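You operate a simulated robot arm through the tools that you are given. There is no shell and no other tool. Be economical: measure what you need, move in short steps, check, and stop when the job is done.

You run a simulated robot arm. Do the job below in one go: nothing can be reset, and whatever is moved stays where it is left.

Task
Lock the orange lid in the nest, feed out gasket, roll it into the open groove and release the lid.
Fine: put the roller back. Set down upright: roller with the red grip. A coat counts when it lies all over at full strength: go over it till it gets no stronger.

It is judged by the outcome, as a careful person would: the job done as asked, and still so three seconds after it is handed in. It fails if anything else is knocked over, pushed out of place, dropped, spilled or broken. Lids that push on must go on centred and level and be pressed home; caps that screw on are set level and turned clockwise until they are tight.

Robot
A 7-joint arm with a two-finger parallel gripper, fixed in place. Base frame: the origin is at the foot of the arm, x ahead of it, y to its left, z up; the work surface is at about z = 0. Lengths are in m, angles in degrees, forces in N, time in s.
With the tool pointing down near the work surface it reaches from about 0.22 to 0.58 m from the base axis. Its first joint turns from -66.0 to 66.0 degrees. Payload 2.5 kg.
The TCP is the grasp point between the finger pads, 0.023 m short of the fingertips. In the tool frame z runs along the fingers and y along their closing line. Largest opening 0.094 m; finger width 0.038, thickness 0.01; the body of the gripper, 0.054 by 0.096 m, starts 0.039 m behind the TCP.
Orientation is that of the tool frame in the base frame, as [roll, pitch, yaw] about the fixed x, y, z axes, in that order (R = Rz(yaw) Ry(pitch) Rx(roll)). With the fingers straight down and closing along the base's y, the tool's x points along the base's -x, its y along +y and its z along -z.

Tools
- The arm moves only by the tool arm_command. Its argument "targets" is a list of rows, each a list of 3 entries, a list of its own where there are three numbers: the shift along the tool's x, y, z in m, then the turn, a rotation vector about the tool's x, y, z in degrees, then the gripper command, from -1 (fully open) to 1 (shut), values between in proportion. In form: [[[x, y, z], [wx, wy, wz], fingers], ...]. A call has 1 to 12 rows; each row is the pose to reach, as a shift and turn from the pose commanded when the call began, along the tool's axes at that moment. Each row takes 0.2 s and may step no farther than 0.05 m and 8.6 degrees from the row before; otherwise, or with a gripper value out of range, the whole call is refused. Where a pose cannot be reached the arm comes as near as it can. A force on the tool above 60 N (or 10 N above the force at the start of the call, whichever is more), or a blocked arm, ends the call early, and 0.2 s more pass. Each finger travels about 0.108 m/s and halts on what it meets, pressing with about 39 N; the grip force reading is that of the motor and also rises with nothing between the fingers. The clock runs only during rows and for 0.2 s after the last one: add rows that repeat a pose to give the fingers time. The reply holds the time, the measured pose of the TCP, the force on the tool along the base axes, the opening and the grip force, in the units named above and with some noise, with the torque about the TCP (base axes, N m) and any sound that the robot's microphone picked up, and new pictures: "pictures" is both (left out), scene, wrist or none.
- Cameras (640 x 400 px; columns grow to the right, rows downward): "scene" is fixed at [0.0484, -0.4073, 0.5231]; the picture's right is [0.96, 0.27, 0.00], its down [0.20, -0.73, -0.66] and it looks along [-0.18, 0.63, -0.75] (base axes); focal length 214 px, centre (320, 200). "wrist" rides on the gripper at [0.086, 0.016, -0.074] in the tool frame; the picture's right is [-0.18, 0.98, 0.00], its down [-0.58, -0.11, -0.81] and it looks along [-0.79, -0.15, 0.59] (tool axes); focal length 243 px, centre (320, 200).
- point_at(camera, pixels): for up to 12 pixels [column, row] of the newest picture of that camera ("zoom" is the newest enlarged one), the place [x, y, z] in the base frame of the surface seen there, good to about 0.003 m. No time passes.
- zoom(camera, box): a new picture of the part [left, top, right, bottom] of that camera's present view, enlarged. No time passes.
- finish_job(): hands the job in; it is judged then, once.

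Keep the steps short. Do not move on a guess: measure, check each grasp and each placing, and mend mistakes. In all there are 80 turns and 200 pictures (those below and enlarged ones count). Leave the gripper open and the arm clear of the work at the hand-in unless told otherwise, and finish with a single line.

The tools are called after ">>>" as name(argument=value, ...) on one line, values as JSON. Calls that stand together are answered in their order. arm_command: Moves the arm, as the interface text tells. Its arguments: {"type":"object","properties":{"targets":{"type":"array","items":{"type":"array"}},"pictures":{"type":"string","enum":["both","scene","wrist","none"]}},"required":["targets"]} The other tools are called the same way: point_at (camera, pixels) gives the place of the surface under pixels of a picture; zoom (camera, box) takes an enlarged picture of a part of a camera's view; finish_job () hands the job in.

At the start:

```text
time_s: 0.0
eef_pos: [0.3917, -0.0567, 0.3557]
tool_rot: [-180.0, 0.0, -180.0]
contact_force: [-0.2, -0.8, 0.0]
moment: [0.0, 0.0, -0.01]
gripper_width: 0.094
gripper_force: 0.1
```

scene: 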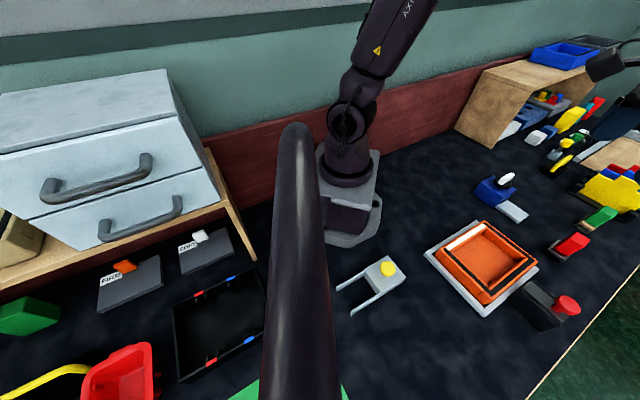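
wrist: 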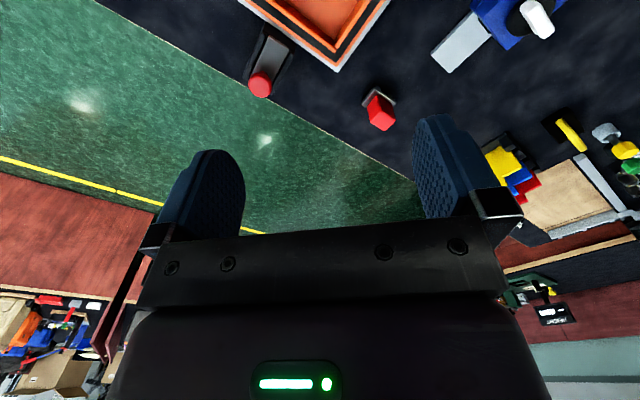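

I'll start by looking closer at the work area: the orange lid in a nest at about (485,262), a red-knobbed lever at (565,305), a gadget with a yellow button at (385,270), and a blue gadget at (500,190).

>>> zoom(camera="scene", box=[400, 160, 640, 350])

>>> zoom(camera="scene", box=[60, 200, 440, 400])

>>> point_at(camera="scene", pixels=[[485, 262], [565, 305], [385, 270], [500, 190], [572, 245], [602, 218], [508, 178], [515, 213], [540, 300], [350, 310]])

```text
2.11 times, centred on (520, 255) of scene
```

zoom: 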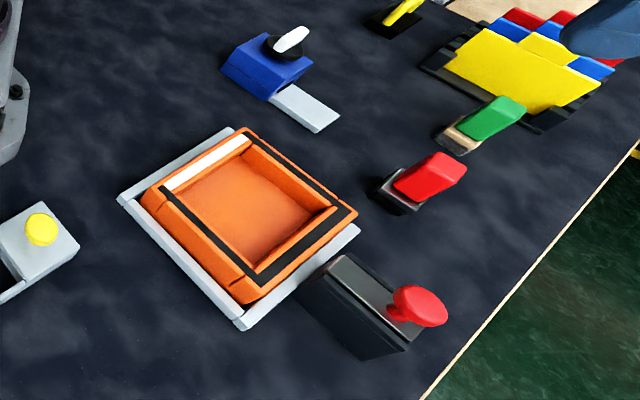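

```text
1.68 times, centred on (250, 300) of scene
```

zoom: 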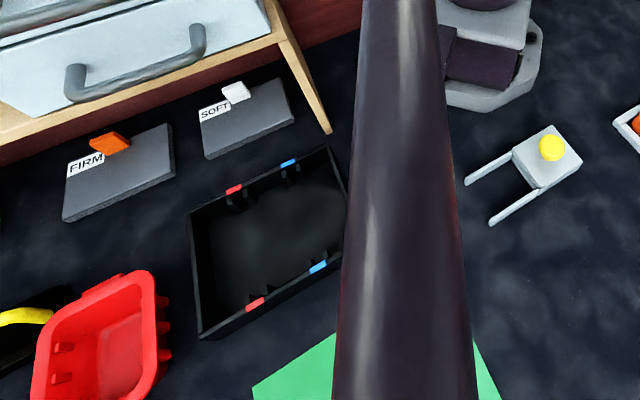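

```text
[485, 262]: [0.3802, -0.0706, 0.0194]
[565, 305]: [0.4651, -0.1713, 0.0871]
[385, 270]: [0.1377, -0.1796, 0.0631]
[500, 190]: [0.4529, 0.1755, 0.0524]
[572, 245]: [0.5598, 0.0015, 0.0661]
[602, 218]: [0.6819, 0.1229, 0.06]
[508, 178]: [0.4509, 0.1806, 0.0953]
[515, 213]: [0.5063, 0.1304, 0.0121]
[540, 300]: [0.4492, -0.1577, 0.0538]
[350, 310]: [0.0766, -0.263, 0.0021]
```

Next, closer wrist-camera zooms of the lid, the lever, the red-grip tool and the blue gadget.

>>> zoom(camera="wrist", box=[220, 0, 620, 200])

>>> zoom(camera="scene", box=[520, 40, 640, 270])

>>> zoom(camera="scene", box=[460, 160, 620, 270])

```text
1.60 times, centred on (420, 100) of wrist
```

zoom: 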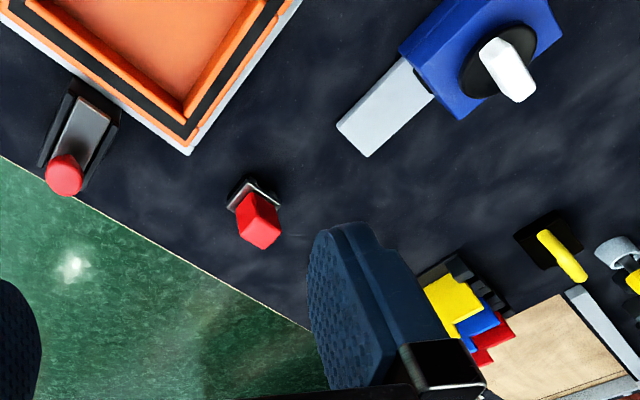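

```text
1.74 times, centred on (580, 155) of scene
```

zoom: 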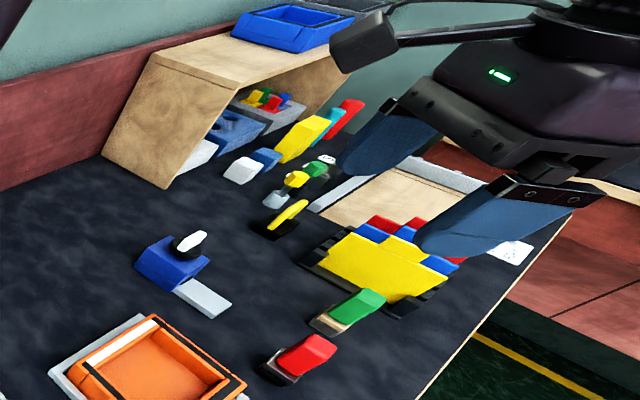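

```text
3.64 times, centred on (540, 215) of scene
```

zoom: 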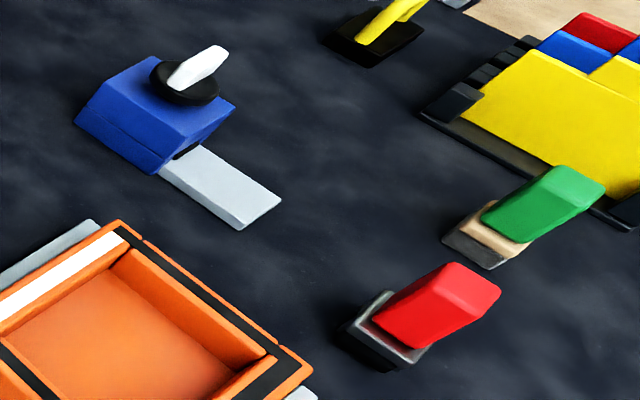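

Now measuring heights across the lid's rim (white side versus black sides) in an enlarged picture.

>>> zoom(camera="scene", box=[415, 210, 545, 325])

>>> point_at(camera="scene", pixels=[[451, 243], [463, 235], [476, 227], [481, 223], [500, 240], [526, 261], [510, 278], [498, 289], [470, 270], [430, 253], [454, 253]])

```text
3.48 times, centred on (480, 268) of scene
```

zoom: 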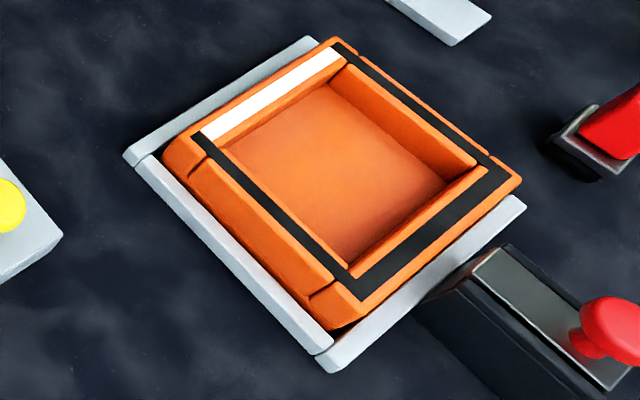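

```text
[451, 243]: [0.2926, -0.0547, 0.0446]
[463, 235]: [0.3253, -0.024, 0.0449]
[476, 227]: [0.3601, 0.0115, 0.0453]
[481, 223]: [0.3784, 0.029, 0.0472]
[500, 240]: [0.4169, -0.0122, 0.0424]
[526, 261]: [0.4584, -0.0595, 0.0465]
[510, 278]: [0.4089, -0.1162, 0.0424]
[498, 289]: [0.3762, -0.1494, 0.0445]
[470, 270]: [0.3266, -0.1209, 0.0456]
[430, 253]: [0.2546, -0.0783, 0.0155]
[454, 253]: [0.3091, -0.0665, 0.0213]
```

The white side runs from about (0.293,-0.055) to (0.36,0.012), so the lid sits at 45°. It's unclear which groove is open, so I'll tilt the wrist down for a look at the lid, clamp and roller.

>>> arm_command(targets=[[[0.02, -0.01, 0], [0, 8, 0], -1], [[0.04, -0.02, 0], [0, 16, 0], -1], [[0.06, -0.03, 0], [0, 24, 0], -1], [[0.06, -0.03, 0], [0, 32, 0], -1], [[0.06, -0.03, 0], [0, 32, 0], -1]])

```text
time_s: 1.2
eef_pos: [0.3302, -0.0876, 0.356]
tool_rot: [179.9, -32.0, 180.0]
contact_force: [-0.9, -0.3, -0.3]
moment: [0.02, 0.01, 0.01]
gripper_width: 0.0938
gripper_force: 0.1
```

scene: 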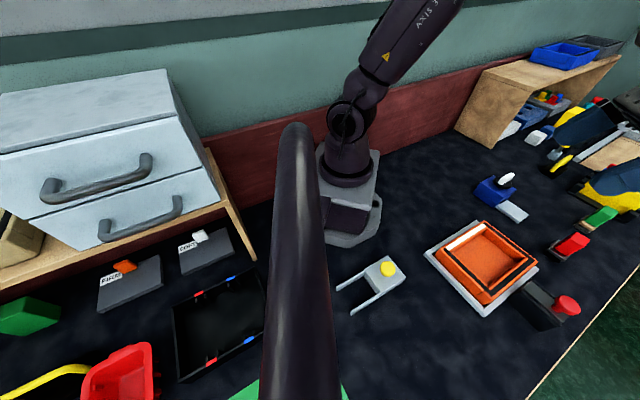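
wrist: 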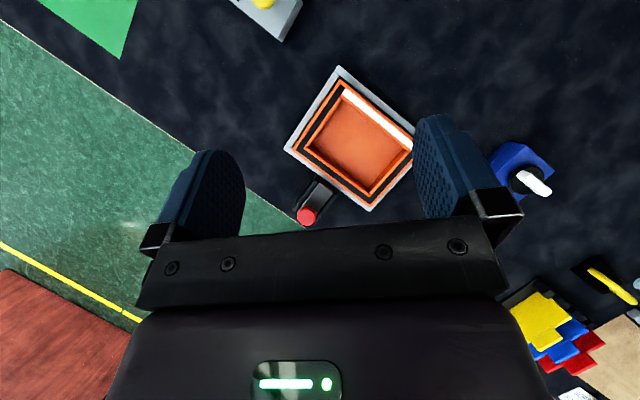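

>>> zoom(camera="wrist", box=[270, 60, 430, 230])

>>> point_at(camera="wrist", pixels=[[348, 92], [375, 110], [405, 137], [330, 110], [310, 140], [340, 177], [370, 197], [396, 168], [307, 217], [322, 190]])

```text
2.35 times, centred on (350, 145) of wrist
```

zoom: 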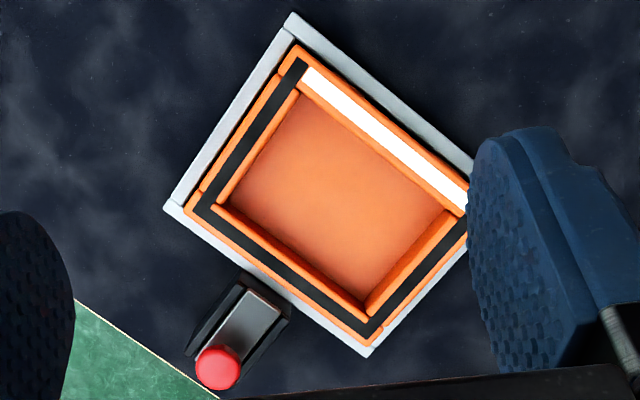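

```text
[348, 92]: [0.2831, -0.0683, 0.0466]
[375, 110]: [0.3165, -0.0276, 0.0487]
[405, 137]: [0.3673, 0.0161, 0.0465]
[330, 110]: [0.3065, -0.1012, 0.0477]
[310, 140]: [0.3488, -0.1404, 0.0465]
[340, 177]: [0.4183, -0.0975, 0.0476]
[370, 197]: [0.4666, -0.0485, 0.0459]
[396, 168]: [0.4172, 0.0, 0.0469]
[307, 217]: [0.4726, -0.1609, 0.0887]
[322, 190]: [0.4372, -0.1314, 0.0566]
```

The lid sits in a grey corner nest with a red-knobbed block on its lower-right side. I'll move to see the dispenser and the two rollers up close (shift in base y +0.15).

>>> arm_command(targets=[[[0, 0.05, 0], [0, 0, 0], -1], [[0, 0.1, 0], [0, 0, 0], -1], [[0, 0.15, 0.0], [0, 0, 0], -1], [[0, 0.2, 0.03], [0, 0, 0], -1], [[0, 0.21, 0.06], [0, 0, 0], -1], [[0, 0.21, 0.06], [0, 0, 0], -1]], pictures="wrist")

```text
refused: row 4 steps farther than a row can; nothing moved
```

>>> arm_command(targets=[[[0, 0.05, 0], [0, 0, 0], -1], [[0, 0.1, 0], [0, 0, 0], -1], [[0, 0.15, 0.0], [0, 0, 0], -1], [[0, 0.19, 0.02], [0, 0, 0], -1], [[0, 0.21, 0.06], [0, 0, 0], -1], [[0, 0.21, 0.06], [0, 0, 0], -1]], pictures="wrist")

```text
time_s: 2.6
eef_pos: [0.2954, 0.1208, 0.3046]
tool_rot: [-180.0, -32.0, -180.0]
contact_force: [-0.2, -0.2, 0.4]
moment: [0.0, -0.02, 0.02]
gripper_width: 0.0941
gripper_force: 0.0
```

wrist: 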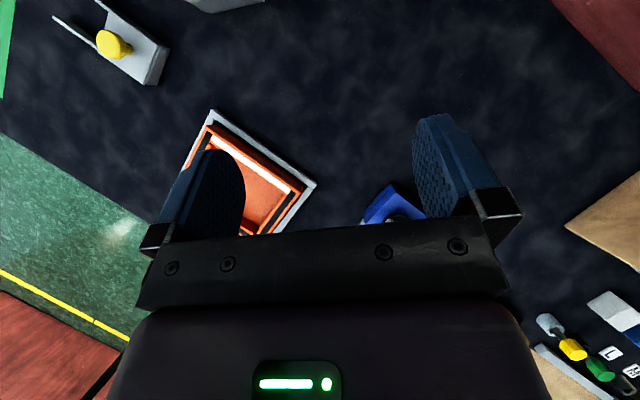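

I shifted backward; now moving base +x ~0.15 and +y 0.05 to bring the dispenser into the clear area.

>>> arm_command(targets=[[[-0.034, 0.0, -0.021], [0, 0, 0], -1], [[-0.068, 0.0, -0.042], [0, 0, 0], -1], [[-0.102, 0.0, -0.064], [0, -6, 0], -1], [[-0.12, 0.0, -0.08], [0, -12, 0], -1], [[-0.12, 0, -0.08], [0, -16, 0], -1], [[-0.12, 0, -0.08], [0, -16, 0], -1]], pictures="wrist")

```text
time_s: 4.0
eef_pos: [0.4442, 0.1208, 0.307]
tool_rot: [-180.0, -15.9, 179.9]
contact_force: [-0.5, -0.5, 0.1]
moment: [0.02, 0.01, -0.03]
gripper_width: 0.0936
gripper_force: 0.1
```

wrist: 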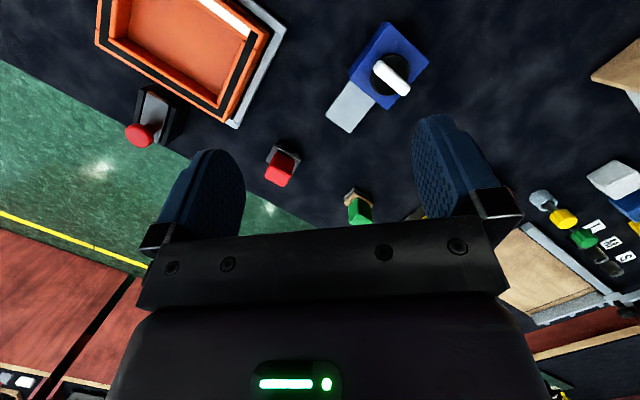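

Good view. Zooming on the dispenser (380,75), red roller (282,165), green tool (358,205), and the clamp (150,115).

>>> zoom(camera="wrist", box=[310, 10, 450, 145])

>>> zoom(camera="wrist", box=[240, 120, 400, 230])

>>> zoom(camera="wrist", box=[90, 0, 290, 160])

>>> point_at(camera="wrist", pixels=[[370, 60], [392, 75], [378, 68], [405, 92], [352, 105], [370, 97], [332, 112], [350, 130], [282, 168], [285, 150], [270, 160]])

```text
2.96 times, centred on (380, 78) of wrist
```

zoom: 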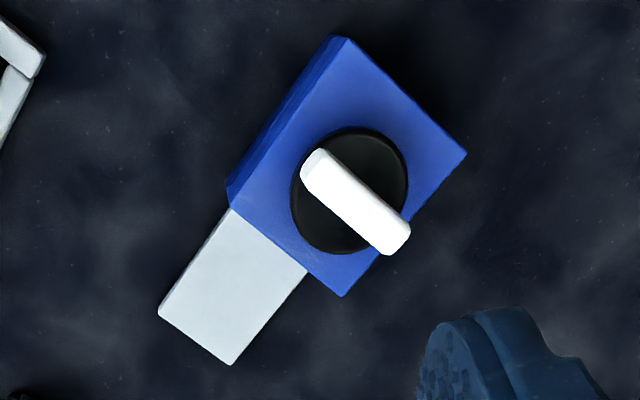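

```text
3.64 times, centred on (320, 175) of wrist
```

zoom: 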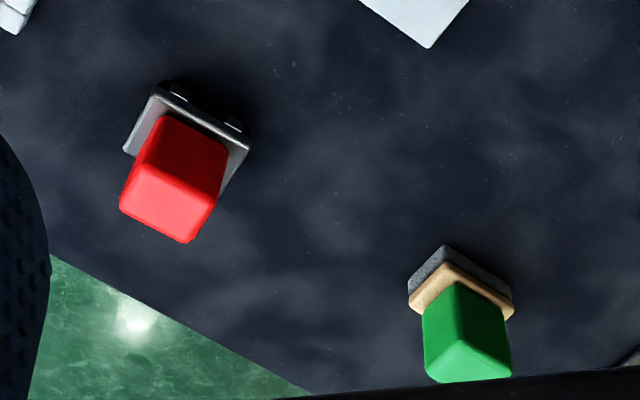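

```text
2.50 times, centred on (190, 80) of wrist
```

zoom: 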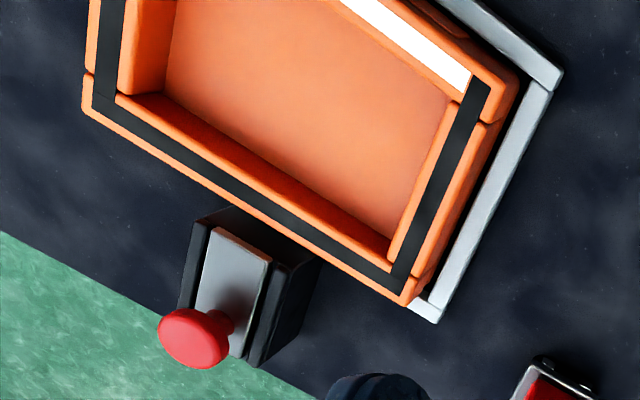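

```text
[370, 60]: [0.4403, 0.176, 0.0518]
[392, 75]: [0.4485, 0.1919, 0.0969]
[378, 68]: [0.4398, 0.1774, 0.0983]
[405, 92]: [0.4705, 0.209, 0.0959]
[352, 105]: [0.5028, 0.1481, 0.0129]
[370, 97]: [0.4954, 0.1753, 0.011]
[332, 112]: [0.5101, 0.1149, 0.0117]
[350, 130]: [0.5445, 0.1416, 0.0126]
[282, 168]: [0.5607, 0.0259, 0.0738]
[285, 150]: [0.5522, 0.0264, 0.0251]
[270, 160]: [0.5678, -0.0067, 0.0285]
```

The clamp seems to be a steel slide between black guides with a red knob. I'll get a close wrist view of it.

>>> arm_command(targets=[[[0, -0.048, 0], [0, 0, 0], -1], [[0, -0.096, 0], [0, 0, 0], -1], [[0, -0.144, 0], [0, 0, 0], -1], [[0, -0.192, 0], [0, 0, 0], -1], [[0, -0.24, 0], [0, 0, 0], -1], [[-0.008, -0.28, 0.028], [0, 0, 0], -1], [[-0.016, -0.3, 0.06], [0, 0, 0], -1], [[-0.025, -0.3, 0.09], [0, 0, 0], -1], [[-0.025, -0.3, 0.09], [0, 0, 0], -1]], pictures="wrist")

```text
time_s: 6.0
eef_pos: [0.4411, -0.1756, 0.2166]
tool_rot: [180.0, -15.9, 179.9]
contact_force: [0.1, 0.8, -0.3]
moment: [-0.01, 0.01, 0.01]
gripper_width: 0.0937
gripper_force: 0.0
```

wrist: 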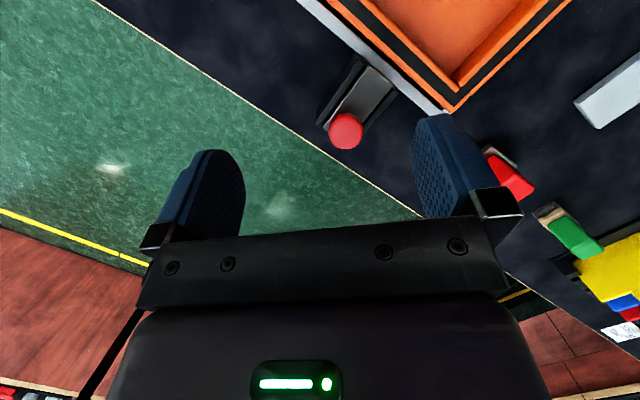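

>>> zoom(camera="wrist", box=[295, 35, 415, 165])

>>> zoom(camera="scene", box=[505, 265, 600, 340])

>>> zoom(camera="wrist", box=[470, 130, 550, 215])

>>> point_at(camera="wrist", pixels=[[345, 132], [375, 72], [393, 88], [360, 68], [335, 108], [365, 110], [345, 85], [450, 105], [420, 85], [355, 40], [446, 88], [400, 45]])

```text
3.08 times, centred on (355, 100) of wrist
```

zoom: 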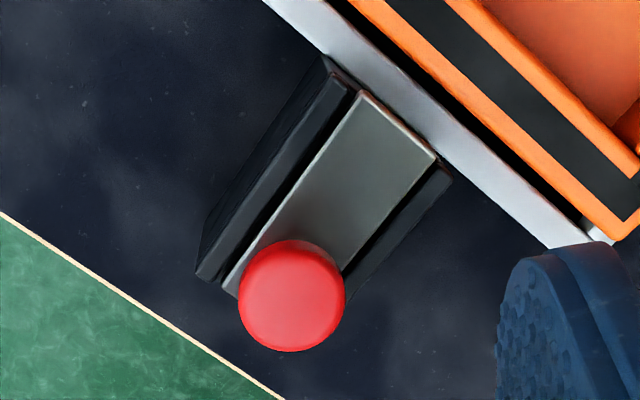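

```text
5.33 times, centred on (552, 302) of scene
```

zoom: 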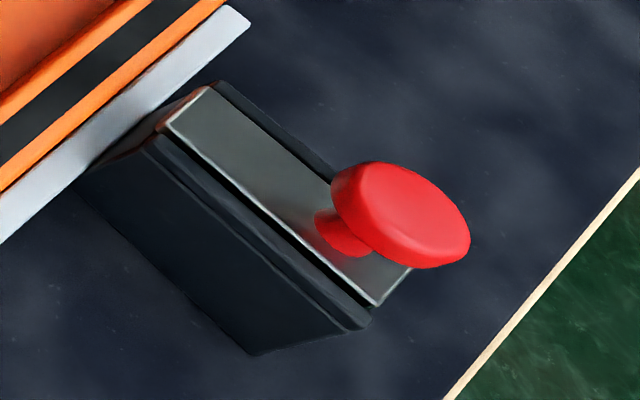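

```text
4.71 times, centred on (510, 172) of wrist
```

zoom: 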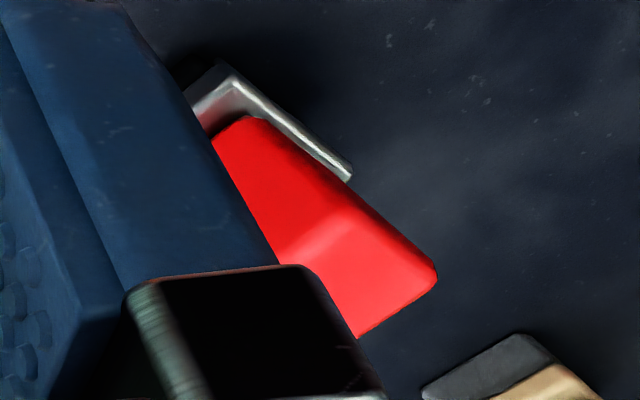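

```text
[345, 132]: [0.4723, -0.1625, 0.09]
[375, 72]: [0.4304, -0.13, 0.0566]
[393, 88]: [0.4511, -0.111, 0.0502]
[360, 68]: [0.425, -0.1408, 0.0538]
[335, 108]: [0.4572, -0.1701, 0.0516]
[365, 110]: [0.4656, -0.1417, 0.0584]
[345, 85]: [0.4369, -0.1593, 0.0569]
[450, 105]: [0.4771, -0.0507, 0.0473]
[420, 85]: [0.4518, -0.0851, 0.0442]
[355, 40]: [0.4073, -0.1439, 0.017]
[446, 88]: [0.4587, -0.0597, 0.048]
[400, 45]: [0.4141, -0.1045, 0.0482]
```

The clamp is a sliding bolt: steel bar top at z≈0.057, red knob top at z≈0.09, axis pointing to the lid along about (-0.68, 0.73). I plan to grip the knob from above and slide it toward the lid. First I'll level the tool.

>>> arm_command(targets=[[[0, 0, 0], [0, -8, 0], -1], [[0, 0, 0], [0, -15.9, 0], -1], [[0, 0, 0], [0, -15.9, 0], -1]], pictures="none")

>>> arm_command(targets=[[[-0.008, 0.004, 0], [0, 0, 8], -1], [[-0.016, 0.008, 0], [0, 0, 16], -1], [[-0.024, 0.012, 0], [0, 0, 24], -1], [[-0.031, 0.013, 0.01], [0, 0, 32], -1], [[-0.031, 0.013, 0.03], [0, 0, 38], -1], [[-0.031, 0.013, 0.06], [0, 0, 44], -1], [[-0.031, 0.013, 0.06], [0, 0, 44], -1]])

```text
time_s: 6.8
eef_pos: [0.4412, -0.1761, 0.2156]
tool_rot: [180.0, 0.0, 179.9]
contact_force: [0.4, -0.5, -0.3]
moment: [-0.01, -0.01, -0.02]
gripper_width: 0.094
gripper_force: 0.0
```

```text
time_s: 8.4
eef_pos: [0.4731, -0.1662, 0.1565]
tool_rot: [-179.9, -0.1, 135.9]
contact_force: [-0.7, 0.5, -0.8]
moment: [-0.01, 0.0, 0.02]
gripper_width: 0.0938
gripper_force: 0.0
```

scene: 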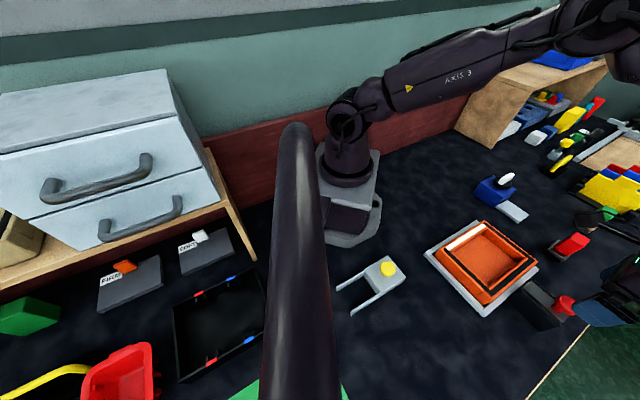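
wrist: 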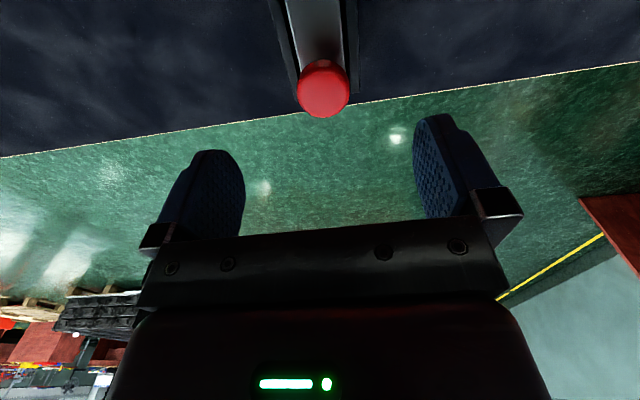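

>>> point_at(camera="wrist", pixels=[[323, 88], [323, 75], [312, 88], [335, 88], [285, 5], [340, 5], [300, 60], [345, 60], [323, 105]])

>>> zoom(camera="wrist", box=[240, 0, 400, 130])

```text
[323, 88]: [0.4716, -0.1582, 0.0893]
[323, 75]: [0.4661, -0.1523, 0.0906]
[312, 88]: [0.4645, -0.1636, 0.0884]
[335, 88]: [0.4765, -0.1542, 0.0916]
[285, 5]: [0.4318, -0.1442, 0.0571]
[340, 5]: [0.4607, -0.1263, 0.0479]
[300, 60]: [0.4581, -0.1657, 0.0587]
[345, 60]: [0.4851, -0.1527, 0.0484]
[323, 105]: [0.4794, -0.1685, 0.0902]
```

```text
3.08 times, centred on (320, 65) of wrist
```

zoom: 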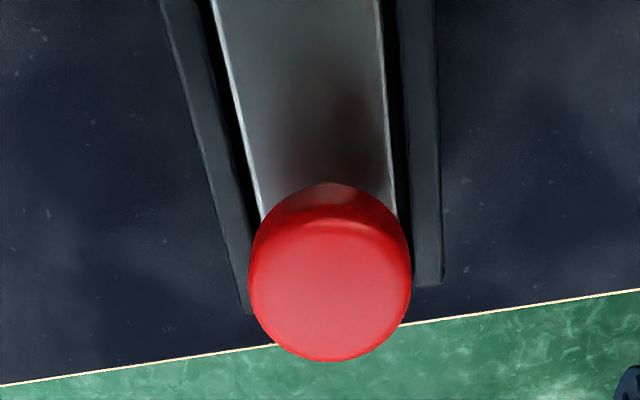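

Knob centre ≈ (0.473,-0.161), top z 0.09, diameter ≈0.034. The tool is in line with the slide. I'll descend around it and close.

>>> arm_command(targets=[[[0.0035, 0.0036, 0.035], [0, 0, 0], -1], [[0.0035, 0.0036, 0.068], [0, 0, 0], -1], [[0.0035, 0.0036, 0.068], [0, 0, 0], -0.2], [[0.0035, 0.0036, 0.068], [0, 0, 0], 0.6], [[0.0035, 0.0036, 0.068], [0, 0, 0], 1], [[0.0035, 0.0036, 0.068], [0, 0, 0], 1]])

```text
time_s: 9.8
eef_pos: [0.4727, -0.1616, 0.0865]
tool_rot: [-179.7, -0.1, 135.9]
contact_force: [-10.0, -9.6, 1.2]
moment: [-0.01, 0.14, -0.04]
gripper_width: 0.033
gripper_force: 44.5
```

scene: 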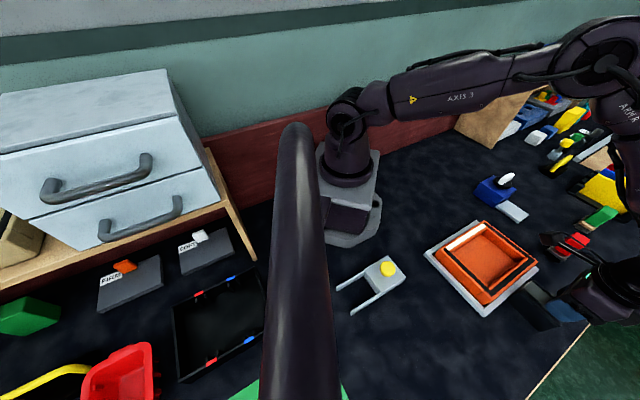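
wrist: 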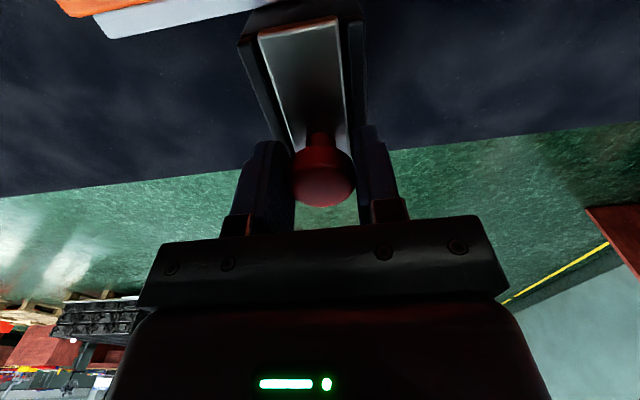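

Gripped at width 0.033, with about 14 N of sideways load, so I'll ease ~1 mm in −y. Now sliding 20 mm toward the lid.

>>> arm_command(targets=[[[0.0, -0.0015, 0], [0, 0, 0], 1], [[0.005, -0.0015, 0], [0, 0, 0], 1], [[0.01, -0.0015, 0], [0, 0, 0], 1], [[0.015, -0.0015, 0], [0, 0, 0], 1], [[0.02, -0.0015, 0], [0, 0, 0], 1]])

```text
time_s: 11.0
eef_pos: [0.458, -0.1461, 0.0853]
tool_rot: [-179.9, -0.2, 136.1]
contact_force: [0.1, -1.7, -24.1]
moment: [-0.38, -0.39, 0.04]
gripper_width: 0.0325
gripper_force: 44.7
```

scene: 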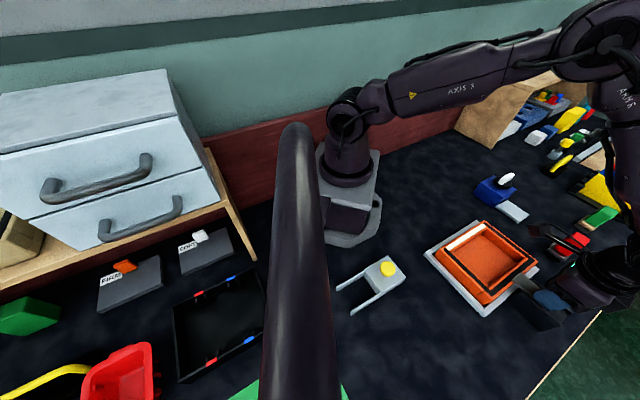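
wrist: 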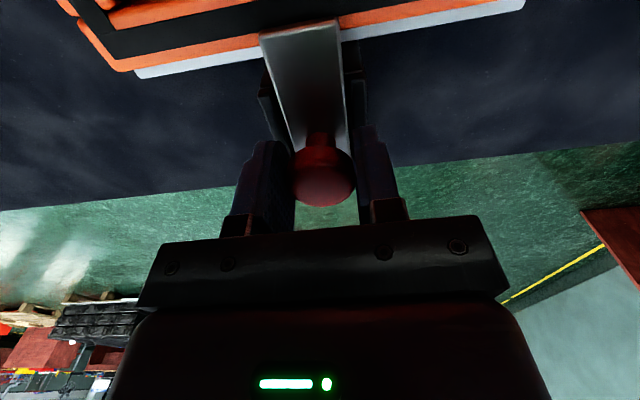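

The bar slides and its end is over the rim. There's 24 N pulling down on the tool, so I'll lower 2 mm and continue until it stops.

>>> arm_command(targets=[[[0.002, 0, 0.002], [0, 0, 0], 1], [[0.006, 0, 0.003], [0, 0, 0], 1], [[0.01, 0, 0.003], [0, 0, 0], 1], [[0.014, 0, 0.003], [0, 0, 0], 1], [[0.018, 0, 0.003], [0, 0, 0], 1]])

```text
time_s: 12.2
eef_pos: [0.4474, -0.1377, 0.0866]
tool_rot: [179.8, 0.8, 135.9]
contact_force: [25.7, -16.9, -0.6]
moment: [-0.15, -0.28, 0.03]
gripper_width: 0.033
gripper_force: 45.2
```

scene: 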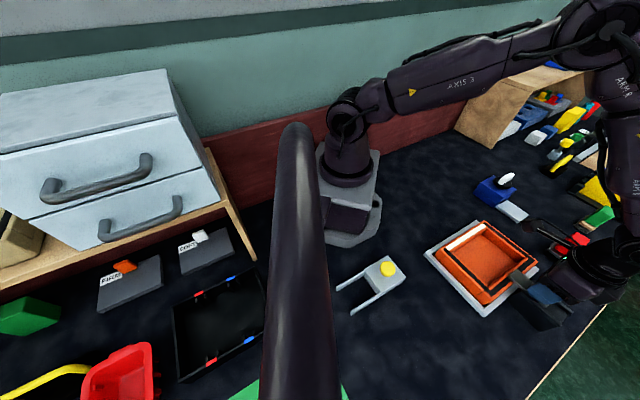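
wrist: 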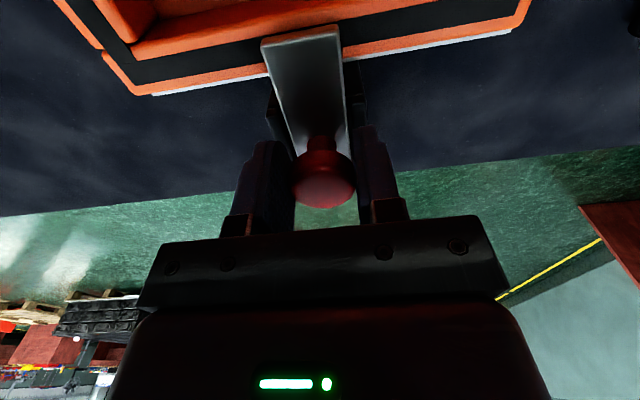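

Opposing force has risen to 31 N, so this looks like the end stop. I'll give it a small extra push to confirm.

>>> arm_command(targets=[[[0.003, 0, 0], [0, 0, 0], 1], [[0.003, 0, 0], [0, 0, 0], 1]], pictures="none")

```text
time_s: 12.8
eef_pos: [0.4446, -0.1337, 0.0871]
tool_rot: [179.9, 0.7, 136.0]
contact_force: [19.9, -19.8, 5.6]
moment: [-0.35, -0.35, 0.01]
gripper_width: 0.0324
gripper_force: 44.1
```

It moved another ~5 mm, so that was friction. Continuing.

>>> arm_command(targets=[[[0.004, 0, 0], [0, 0, 0], 1], [[0.008, 0, 0], [0, 0, 0], 1], [[0.008, 0, 0], [0, 0, 0], 1]], pictures="wrist")

```text
time_s: 13.6
eef_pos: [0.4387, -0.1282, 0.0865]
tool_rot: [179.9, 0.4, 136.2]
contact_force: [20.2, -22.5, -0.5]
moment: [-0.23, -0.17, -0.01]
gripper_width: 0.0332
gripper_force: 45.1
```

wrist: 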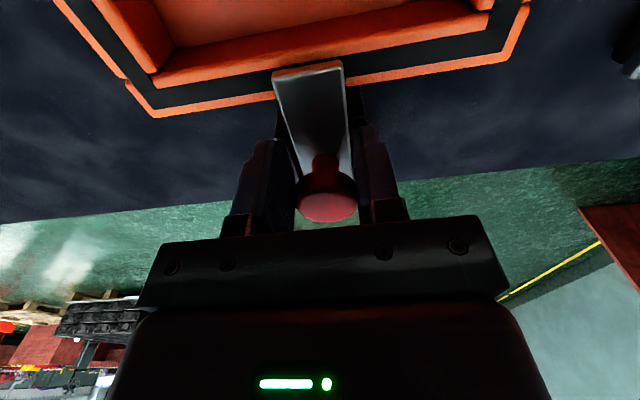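

The knob now sits further back in the fingers: they slipped on it, so the bolt is at its stop. Opening and lifting to inspect.

>>> arm_command(targets=[[[0, 0, 0], [0, 0, 0], 0], [[0, 0, 0], [0, 0, 0], -1], [[0, 0, 0], [0, 0, 0], -1], [[0, 0, -0.04], [0, 0, 0], -1], [[0, 0, -0.08], [0, 0, 0], -1], [[-0.03, 0, -0.11], [0, 0, 0], -1], [[-0.03, 0, -0.11], [0, 0, 0], -1]])

>>> zoom(camera="scene", box=[430, 210, 590, 330])

```text
time_s: 15.2
eef_pos: [0.4568, -0.1444, 0.1936]
tool_rot: [-179.9, 0.0, 135.9]
contact_force: [0.0, -0.1, 0.8]
moment: [0.01, 0.01, -0.01]
gripper_width: 0.0939
gripper_force: 0.0
```

scene: 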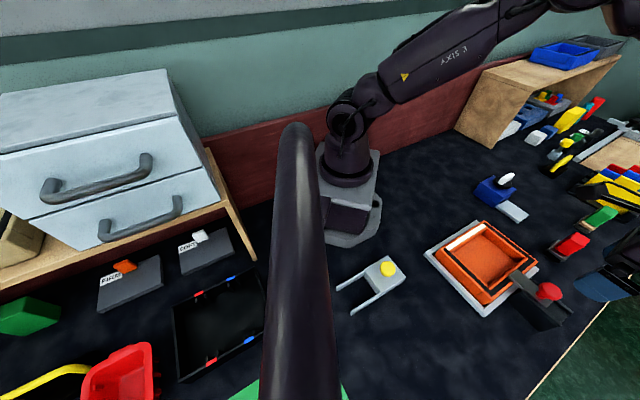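
wrist: 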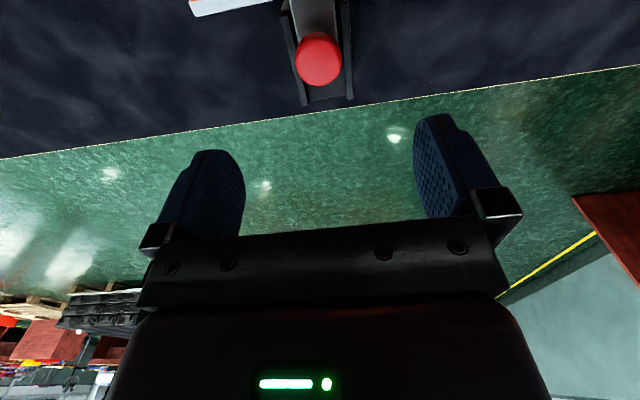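

```text
3.33 times, centred on (510, 270) of scene
```

zoom: 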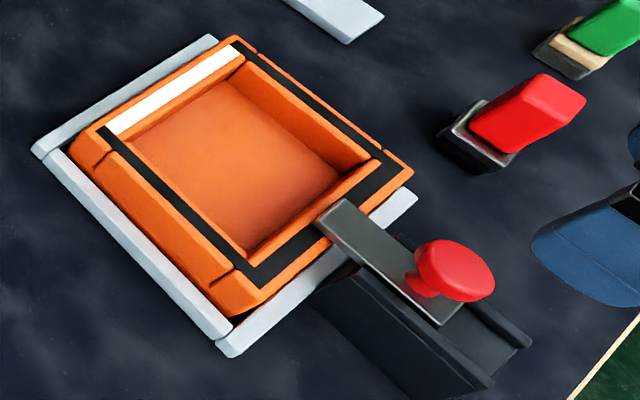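

The bolt now covers the near rim and the lid is locked. The bolt hides one black side, so the white upper-left side is the open groove. Next I go over the dispenser handle (~(0.455,0.193,0.096)) and turn the tool so the fingers close across it.

>>> arm_command(targets=[[[0, 0, -0.03], [0, 0, -8], -1], [[0.03, 0.03, -0.04], [0, 0, -16], -1], [[0.06, 0.061, -0.04], [0, 0, -24], -1], [[0.09, 0.092, -0.04], [0, 0, -32], -1], [[0.12, 0.122, -0.04], [0, 0, -40], -1], [[0.15, 0.153, -0.04], [0, 0, -48], -1], [[0.18, 0.183, -0.04], [0, 0, -56], -1], [[0.21, 0.214, -0.04], [0, 0, -64], -1], [[0.236, 0.2406, -0.03], [0, 0, -72], -1], [[0.236, 0.2406, -0.03], [0, 0, -80], -1], [[0.236, 0.2406, -0.03], [0, 0, -88], -1], [[0.236, 0.2406, -0.02], [0, 0, -89], -1]], pictures="wrist")

```text
time_s: 17.8
eef_pos: [0.4557, 0.1881, 0.2139]
tool_rot: [179.9, -0.2, -134.8]
contact_force: [-0.4, 0.0, 1.1]
moment: [0.0, -0.01, 0.01]
gripper_width: 0.094
gripper_force: 0.1
```

wrist: 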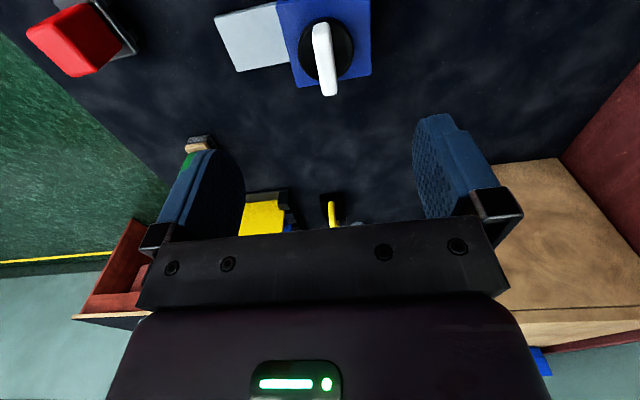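

>>> zoom(camera="wrist", box=[200, 0, 400, 125])

>>> point_at(camera="wrist", pixels=[[322, 28], [325, 50], [329, 75], [305, 35], [350, 50], [340, 20], [280, 8], [290, 62], [218, 18], [236, 70], [372, 72], [297, 84]])

```text
3.20 times, centred on (300, 62) of wrist
```

zoom: 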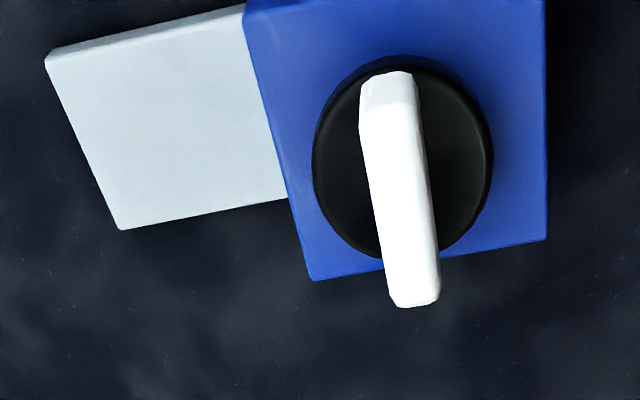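

```text
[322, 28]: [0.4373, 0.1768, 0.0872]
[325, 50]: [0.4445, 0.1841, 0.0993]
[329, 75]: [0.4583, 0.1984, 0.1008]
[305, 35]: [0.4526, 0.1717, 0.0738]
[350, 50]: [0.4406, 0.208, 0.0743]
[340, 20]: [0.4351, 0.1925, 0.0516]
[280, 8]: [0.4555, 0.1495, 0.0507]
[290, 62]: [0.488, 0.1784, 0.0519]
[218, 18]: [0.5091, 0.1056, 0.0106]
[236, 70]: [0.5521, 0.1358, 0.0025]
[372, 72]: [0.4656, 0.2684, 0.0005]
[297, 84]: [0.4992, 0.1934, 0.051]
```

The handle is centred at ≈(0.4525,0.191), top z 0.10, pointing at 46°, and the fingers close across it. I'll descend to TCP z≈0.101 and close.

>>> arm_command(targets=[[[0, 0.0044, 0.04], [0, 0, 0], -1], [[0, 0.0044, 0.08], [0, 0, 0], -1], [[0, 0.0044, 0.1125], [0, 0, 0], -0.4], [[0, 0.0044, 0.1125], [0, 0, 0], 0.2], [[0, 0.0044, 0.1125], [0, 0, 0], 1], [[0, 0.0044, 0.1125], [0, 0, 0], 1], [[0, 0.0044, 0.1125], [0, 0, 0], 1]])

```text
time_s: 19.4
eef_pos: [0.4528, 0.1917, 0.1022]
tool_rot: [180.0, 0.1, -135.0]
contact_force: [6.7, 0.6, -7.1]
moment: [-0.14, -0.13, 0.03]
gripper_width: 0.0139
gripper_force: 45.1
```

scene: 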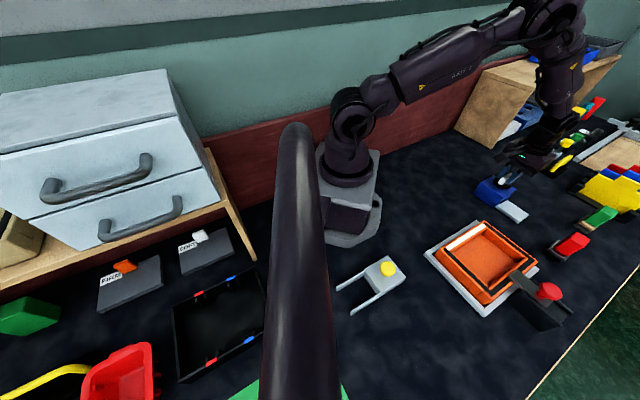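
wrist: 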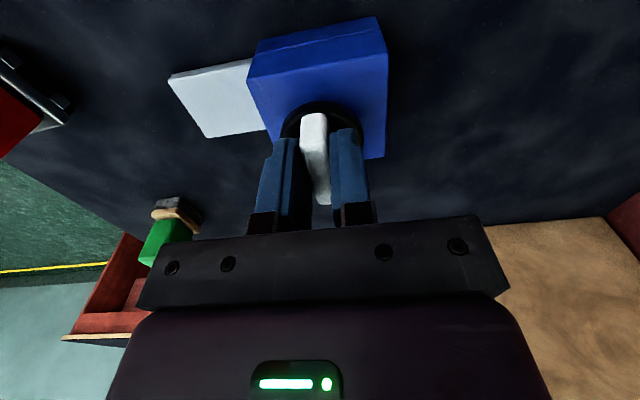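

The handle is gripped (0.014). I'll turn clockwise (tool wz +) by 24° and watch torque and tongue.

>>> arm_command(targets=[[[0, 0, 0], [0, 0, 8], 1], [[0, 0, 0], [0, 0, 16], 1], [[0, 0, 0], [0, 0, 24], 1], [[0, 0, 0], [0, 0, 24], 1]])

>>> zoom(camera="scene", box=[470, 160, 550, 230])

```text
time_s: 20.4
eef_pos: [0.4519, 0.1932, 0.1028]
tool_rot: [179.9, -0.3, -159.0]
contact_force: [-29.7, -10.5, 24.3]
moment: [0.28, -0.61, 0.01]
gripper_width: 0.0138
gripper_force: 44.6
```

scene: 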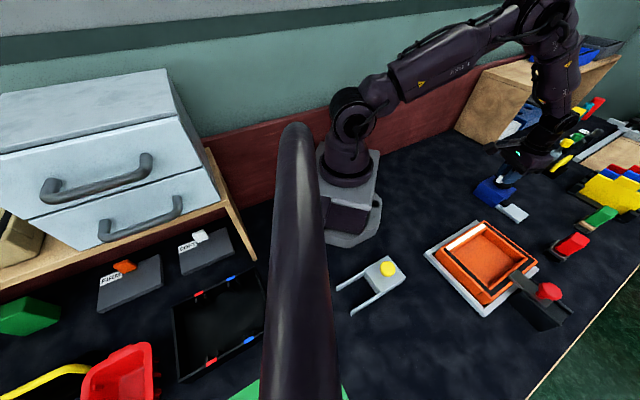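
wrist: 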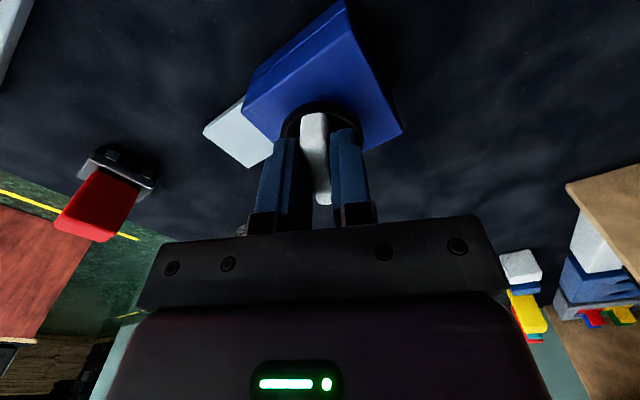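

```text
5.71 times, centred on (510, 195) of scene
```

zoom: 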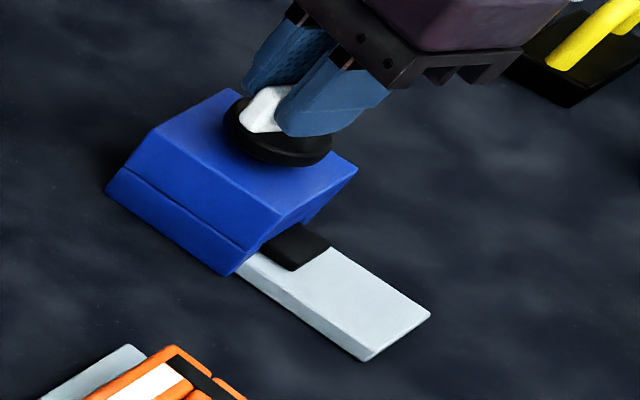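

Black gasket is coming out on the tongue, so clockwise is right. There's some side force, so I'll ease 2 mm toward the pivot and keep turning 48°.

>>> arm_command(targets=[[[0.002, 0, -0.001], [0, 0, 8], 1], [[0.002, 0, -0.001], [0, 0, 16], 1], [[0.002, 0, -0.001], [0, 0, 24], 1], [[0.002, 0, -0.001], [0, 0, 32], 1], [[0.002, 0, -0.001], [0, 0, 40], 1], [[0.002, 0, -0.001], [0, 0, 48], 1], [[0.002, 0, -0.001], [0, 0, 48], 1]], pictures="none")

>>> zoom(camera="scene", box=[470, 160, 550, 230])

```text
time_s: 22.0
eef_pos: [0.4517, 0.1966, 0.1033]
tool_rot: [179.3, 0.2, 153.1]
contact_force: [27.9, 37.5, -28.5]
moment: [-0.05, 0.24, 0.17]
gripper_width: 0.0137
gripper_force: 44.6
```

```text
5.71 times, centred on (510, 195) of scene
```

zoom: 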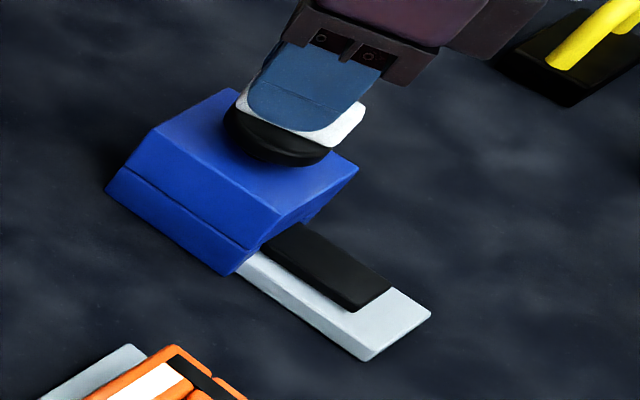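

The strip is feeding well. I'll relieve the side load by following it (~4 mm in +x+y) and continue turning.

>>> arm_command(targets=[[[-0.001, 0.005, 0.001], [0, 0, 0], 1], [[-0.001, 0.005, 0.001], [0, 0, 8], 1], [[-0.001, 0.005, 0.001], [0, 0, 16], 1], [[-0.001, 0.005, 0.001], [0, 0, 24], 1], [[-0.001, 0.005, 0.001], [0, 0, 24], 1]], pictures="none")

>>> zoom(camera="scene", box=[470, 160, 550, 230])

```text
time_s: 23.2
eef_pos: [0.453, 0.1962, 0.1029]
tool_rot: [-179.9, -0.1, 129.3]
contact_force: [-24.1, 7.5, 31.9]
moment: [-0.49, -0.4, 1.98]
gripper_width: 0.0163
gripper_force: 45.2
```

```text
5.71 times, centred on (510, 195) of scene
```

zoom: 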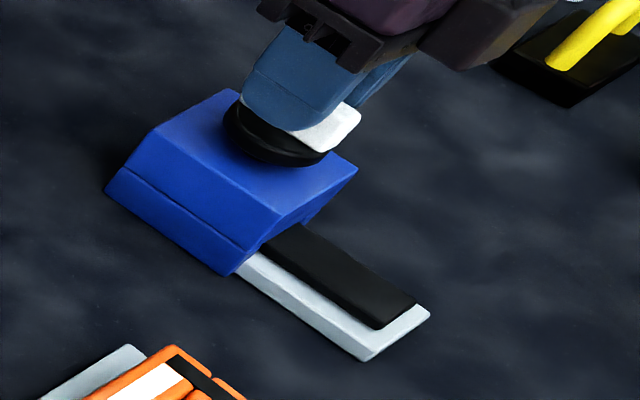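

Torque has jumped to 2 N·m and the strip nearly covers the tongue: end stop, fully fed. I'll ease back, open and lift.

>>> arm_command(targets=[[[0, 0, 0], [0, 0, -6], 1], [[0, 0, 0], [0, 0, -6], 0], [[0, 0, 0], [0, 0, -6], -1], [[0, 0, 0], [0, 0, -6], -1], [[0, 0, -0.04], [0, 0, -6], -1], [[0, 0, -0.08], [0, 0, -6], -1], [[0, 0, -0.12], [0, 0, -6], -1], [[0, 0, -0.12], [0, 0, -6], -1]])

>>> zoom(camera="scene", box=[470, 160, 620, 270])

```text
time_s: 25.0
eef_pos: [0.4577, 0.1987, 0.223]
tool_rot: [-179.9, -0.1, 134.9]
contact_force: [0.0, 0.6, 0.6]
moment: [0.01, -0.01, 0.01]
gripper_width: 0.094
gripper_force: 0.2
```

scene: 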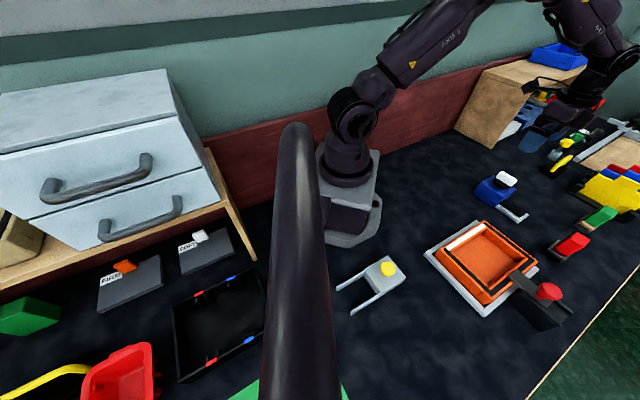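
wrist: 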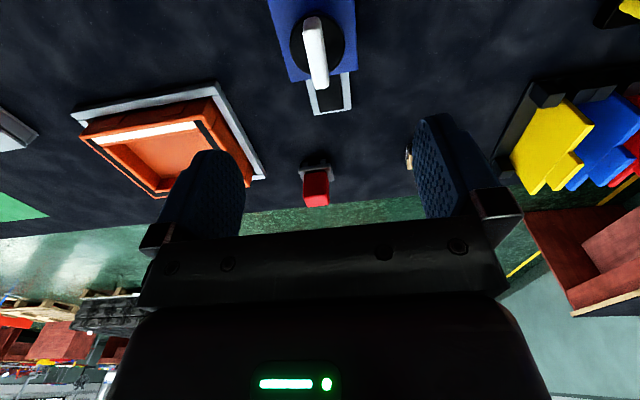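

```text
3.64 times, centred on (545, 215) of scene
```

zoom: 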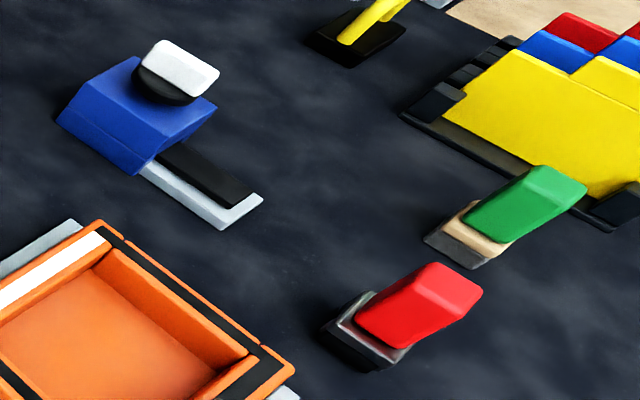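

The strip lies on the tongue. Now I'll move 0.1 m toward the roller (red grip at about (0.56,0.02)) for a closer look.

>>> arm_command(targets=[[[-0.04, 0.0, 0], [0, 0, 0], -1], [[-0.08, 0.0, 0], [0, 0, 0], -1], [[-0.12, 0.0, 0.03], [0, 0, 0], -1], [[-0.12, 0.0, 0.03], [0, 0, 0], -1]], pictures="wrist")

>>> zoom(camera="wrist", box=[260, 20, 420, 180])

```text
time_s: 26.0
eef_pos: [0.5418, 0.112, 0.192]
tool_rot: [-179.9, -0.1, 134.9]
contact_force: [0.7, 0.7, 0.0]
moment: [-0.01, -0.03, 0.0]
gripper_width: 0.0941
gripper_force: 0.2
```

wrist: 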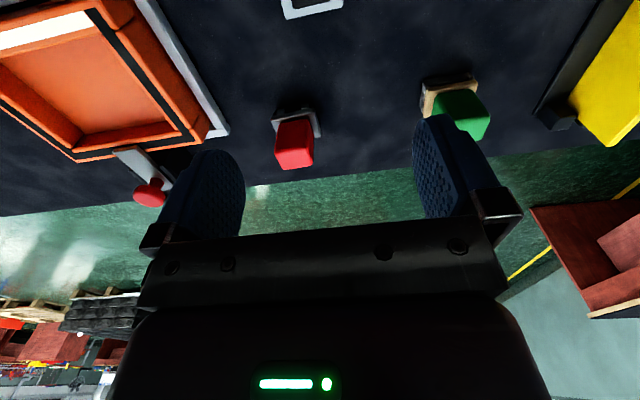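

```text
2.50 times, centred on (340, 100) of wrist
```

zoom: 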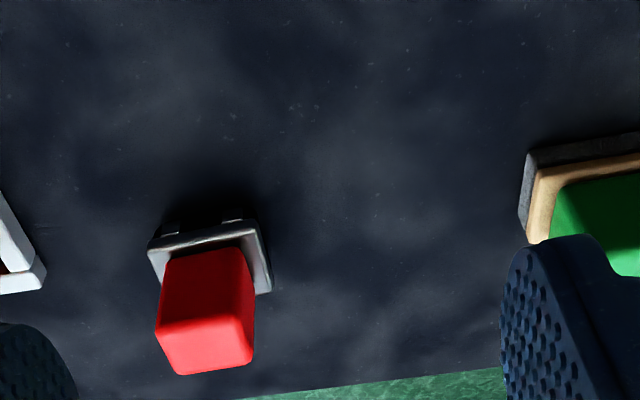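

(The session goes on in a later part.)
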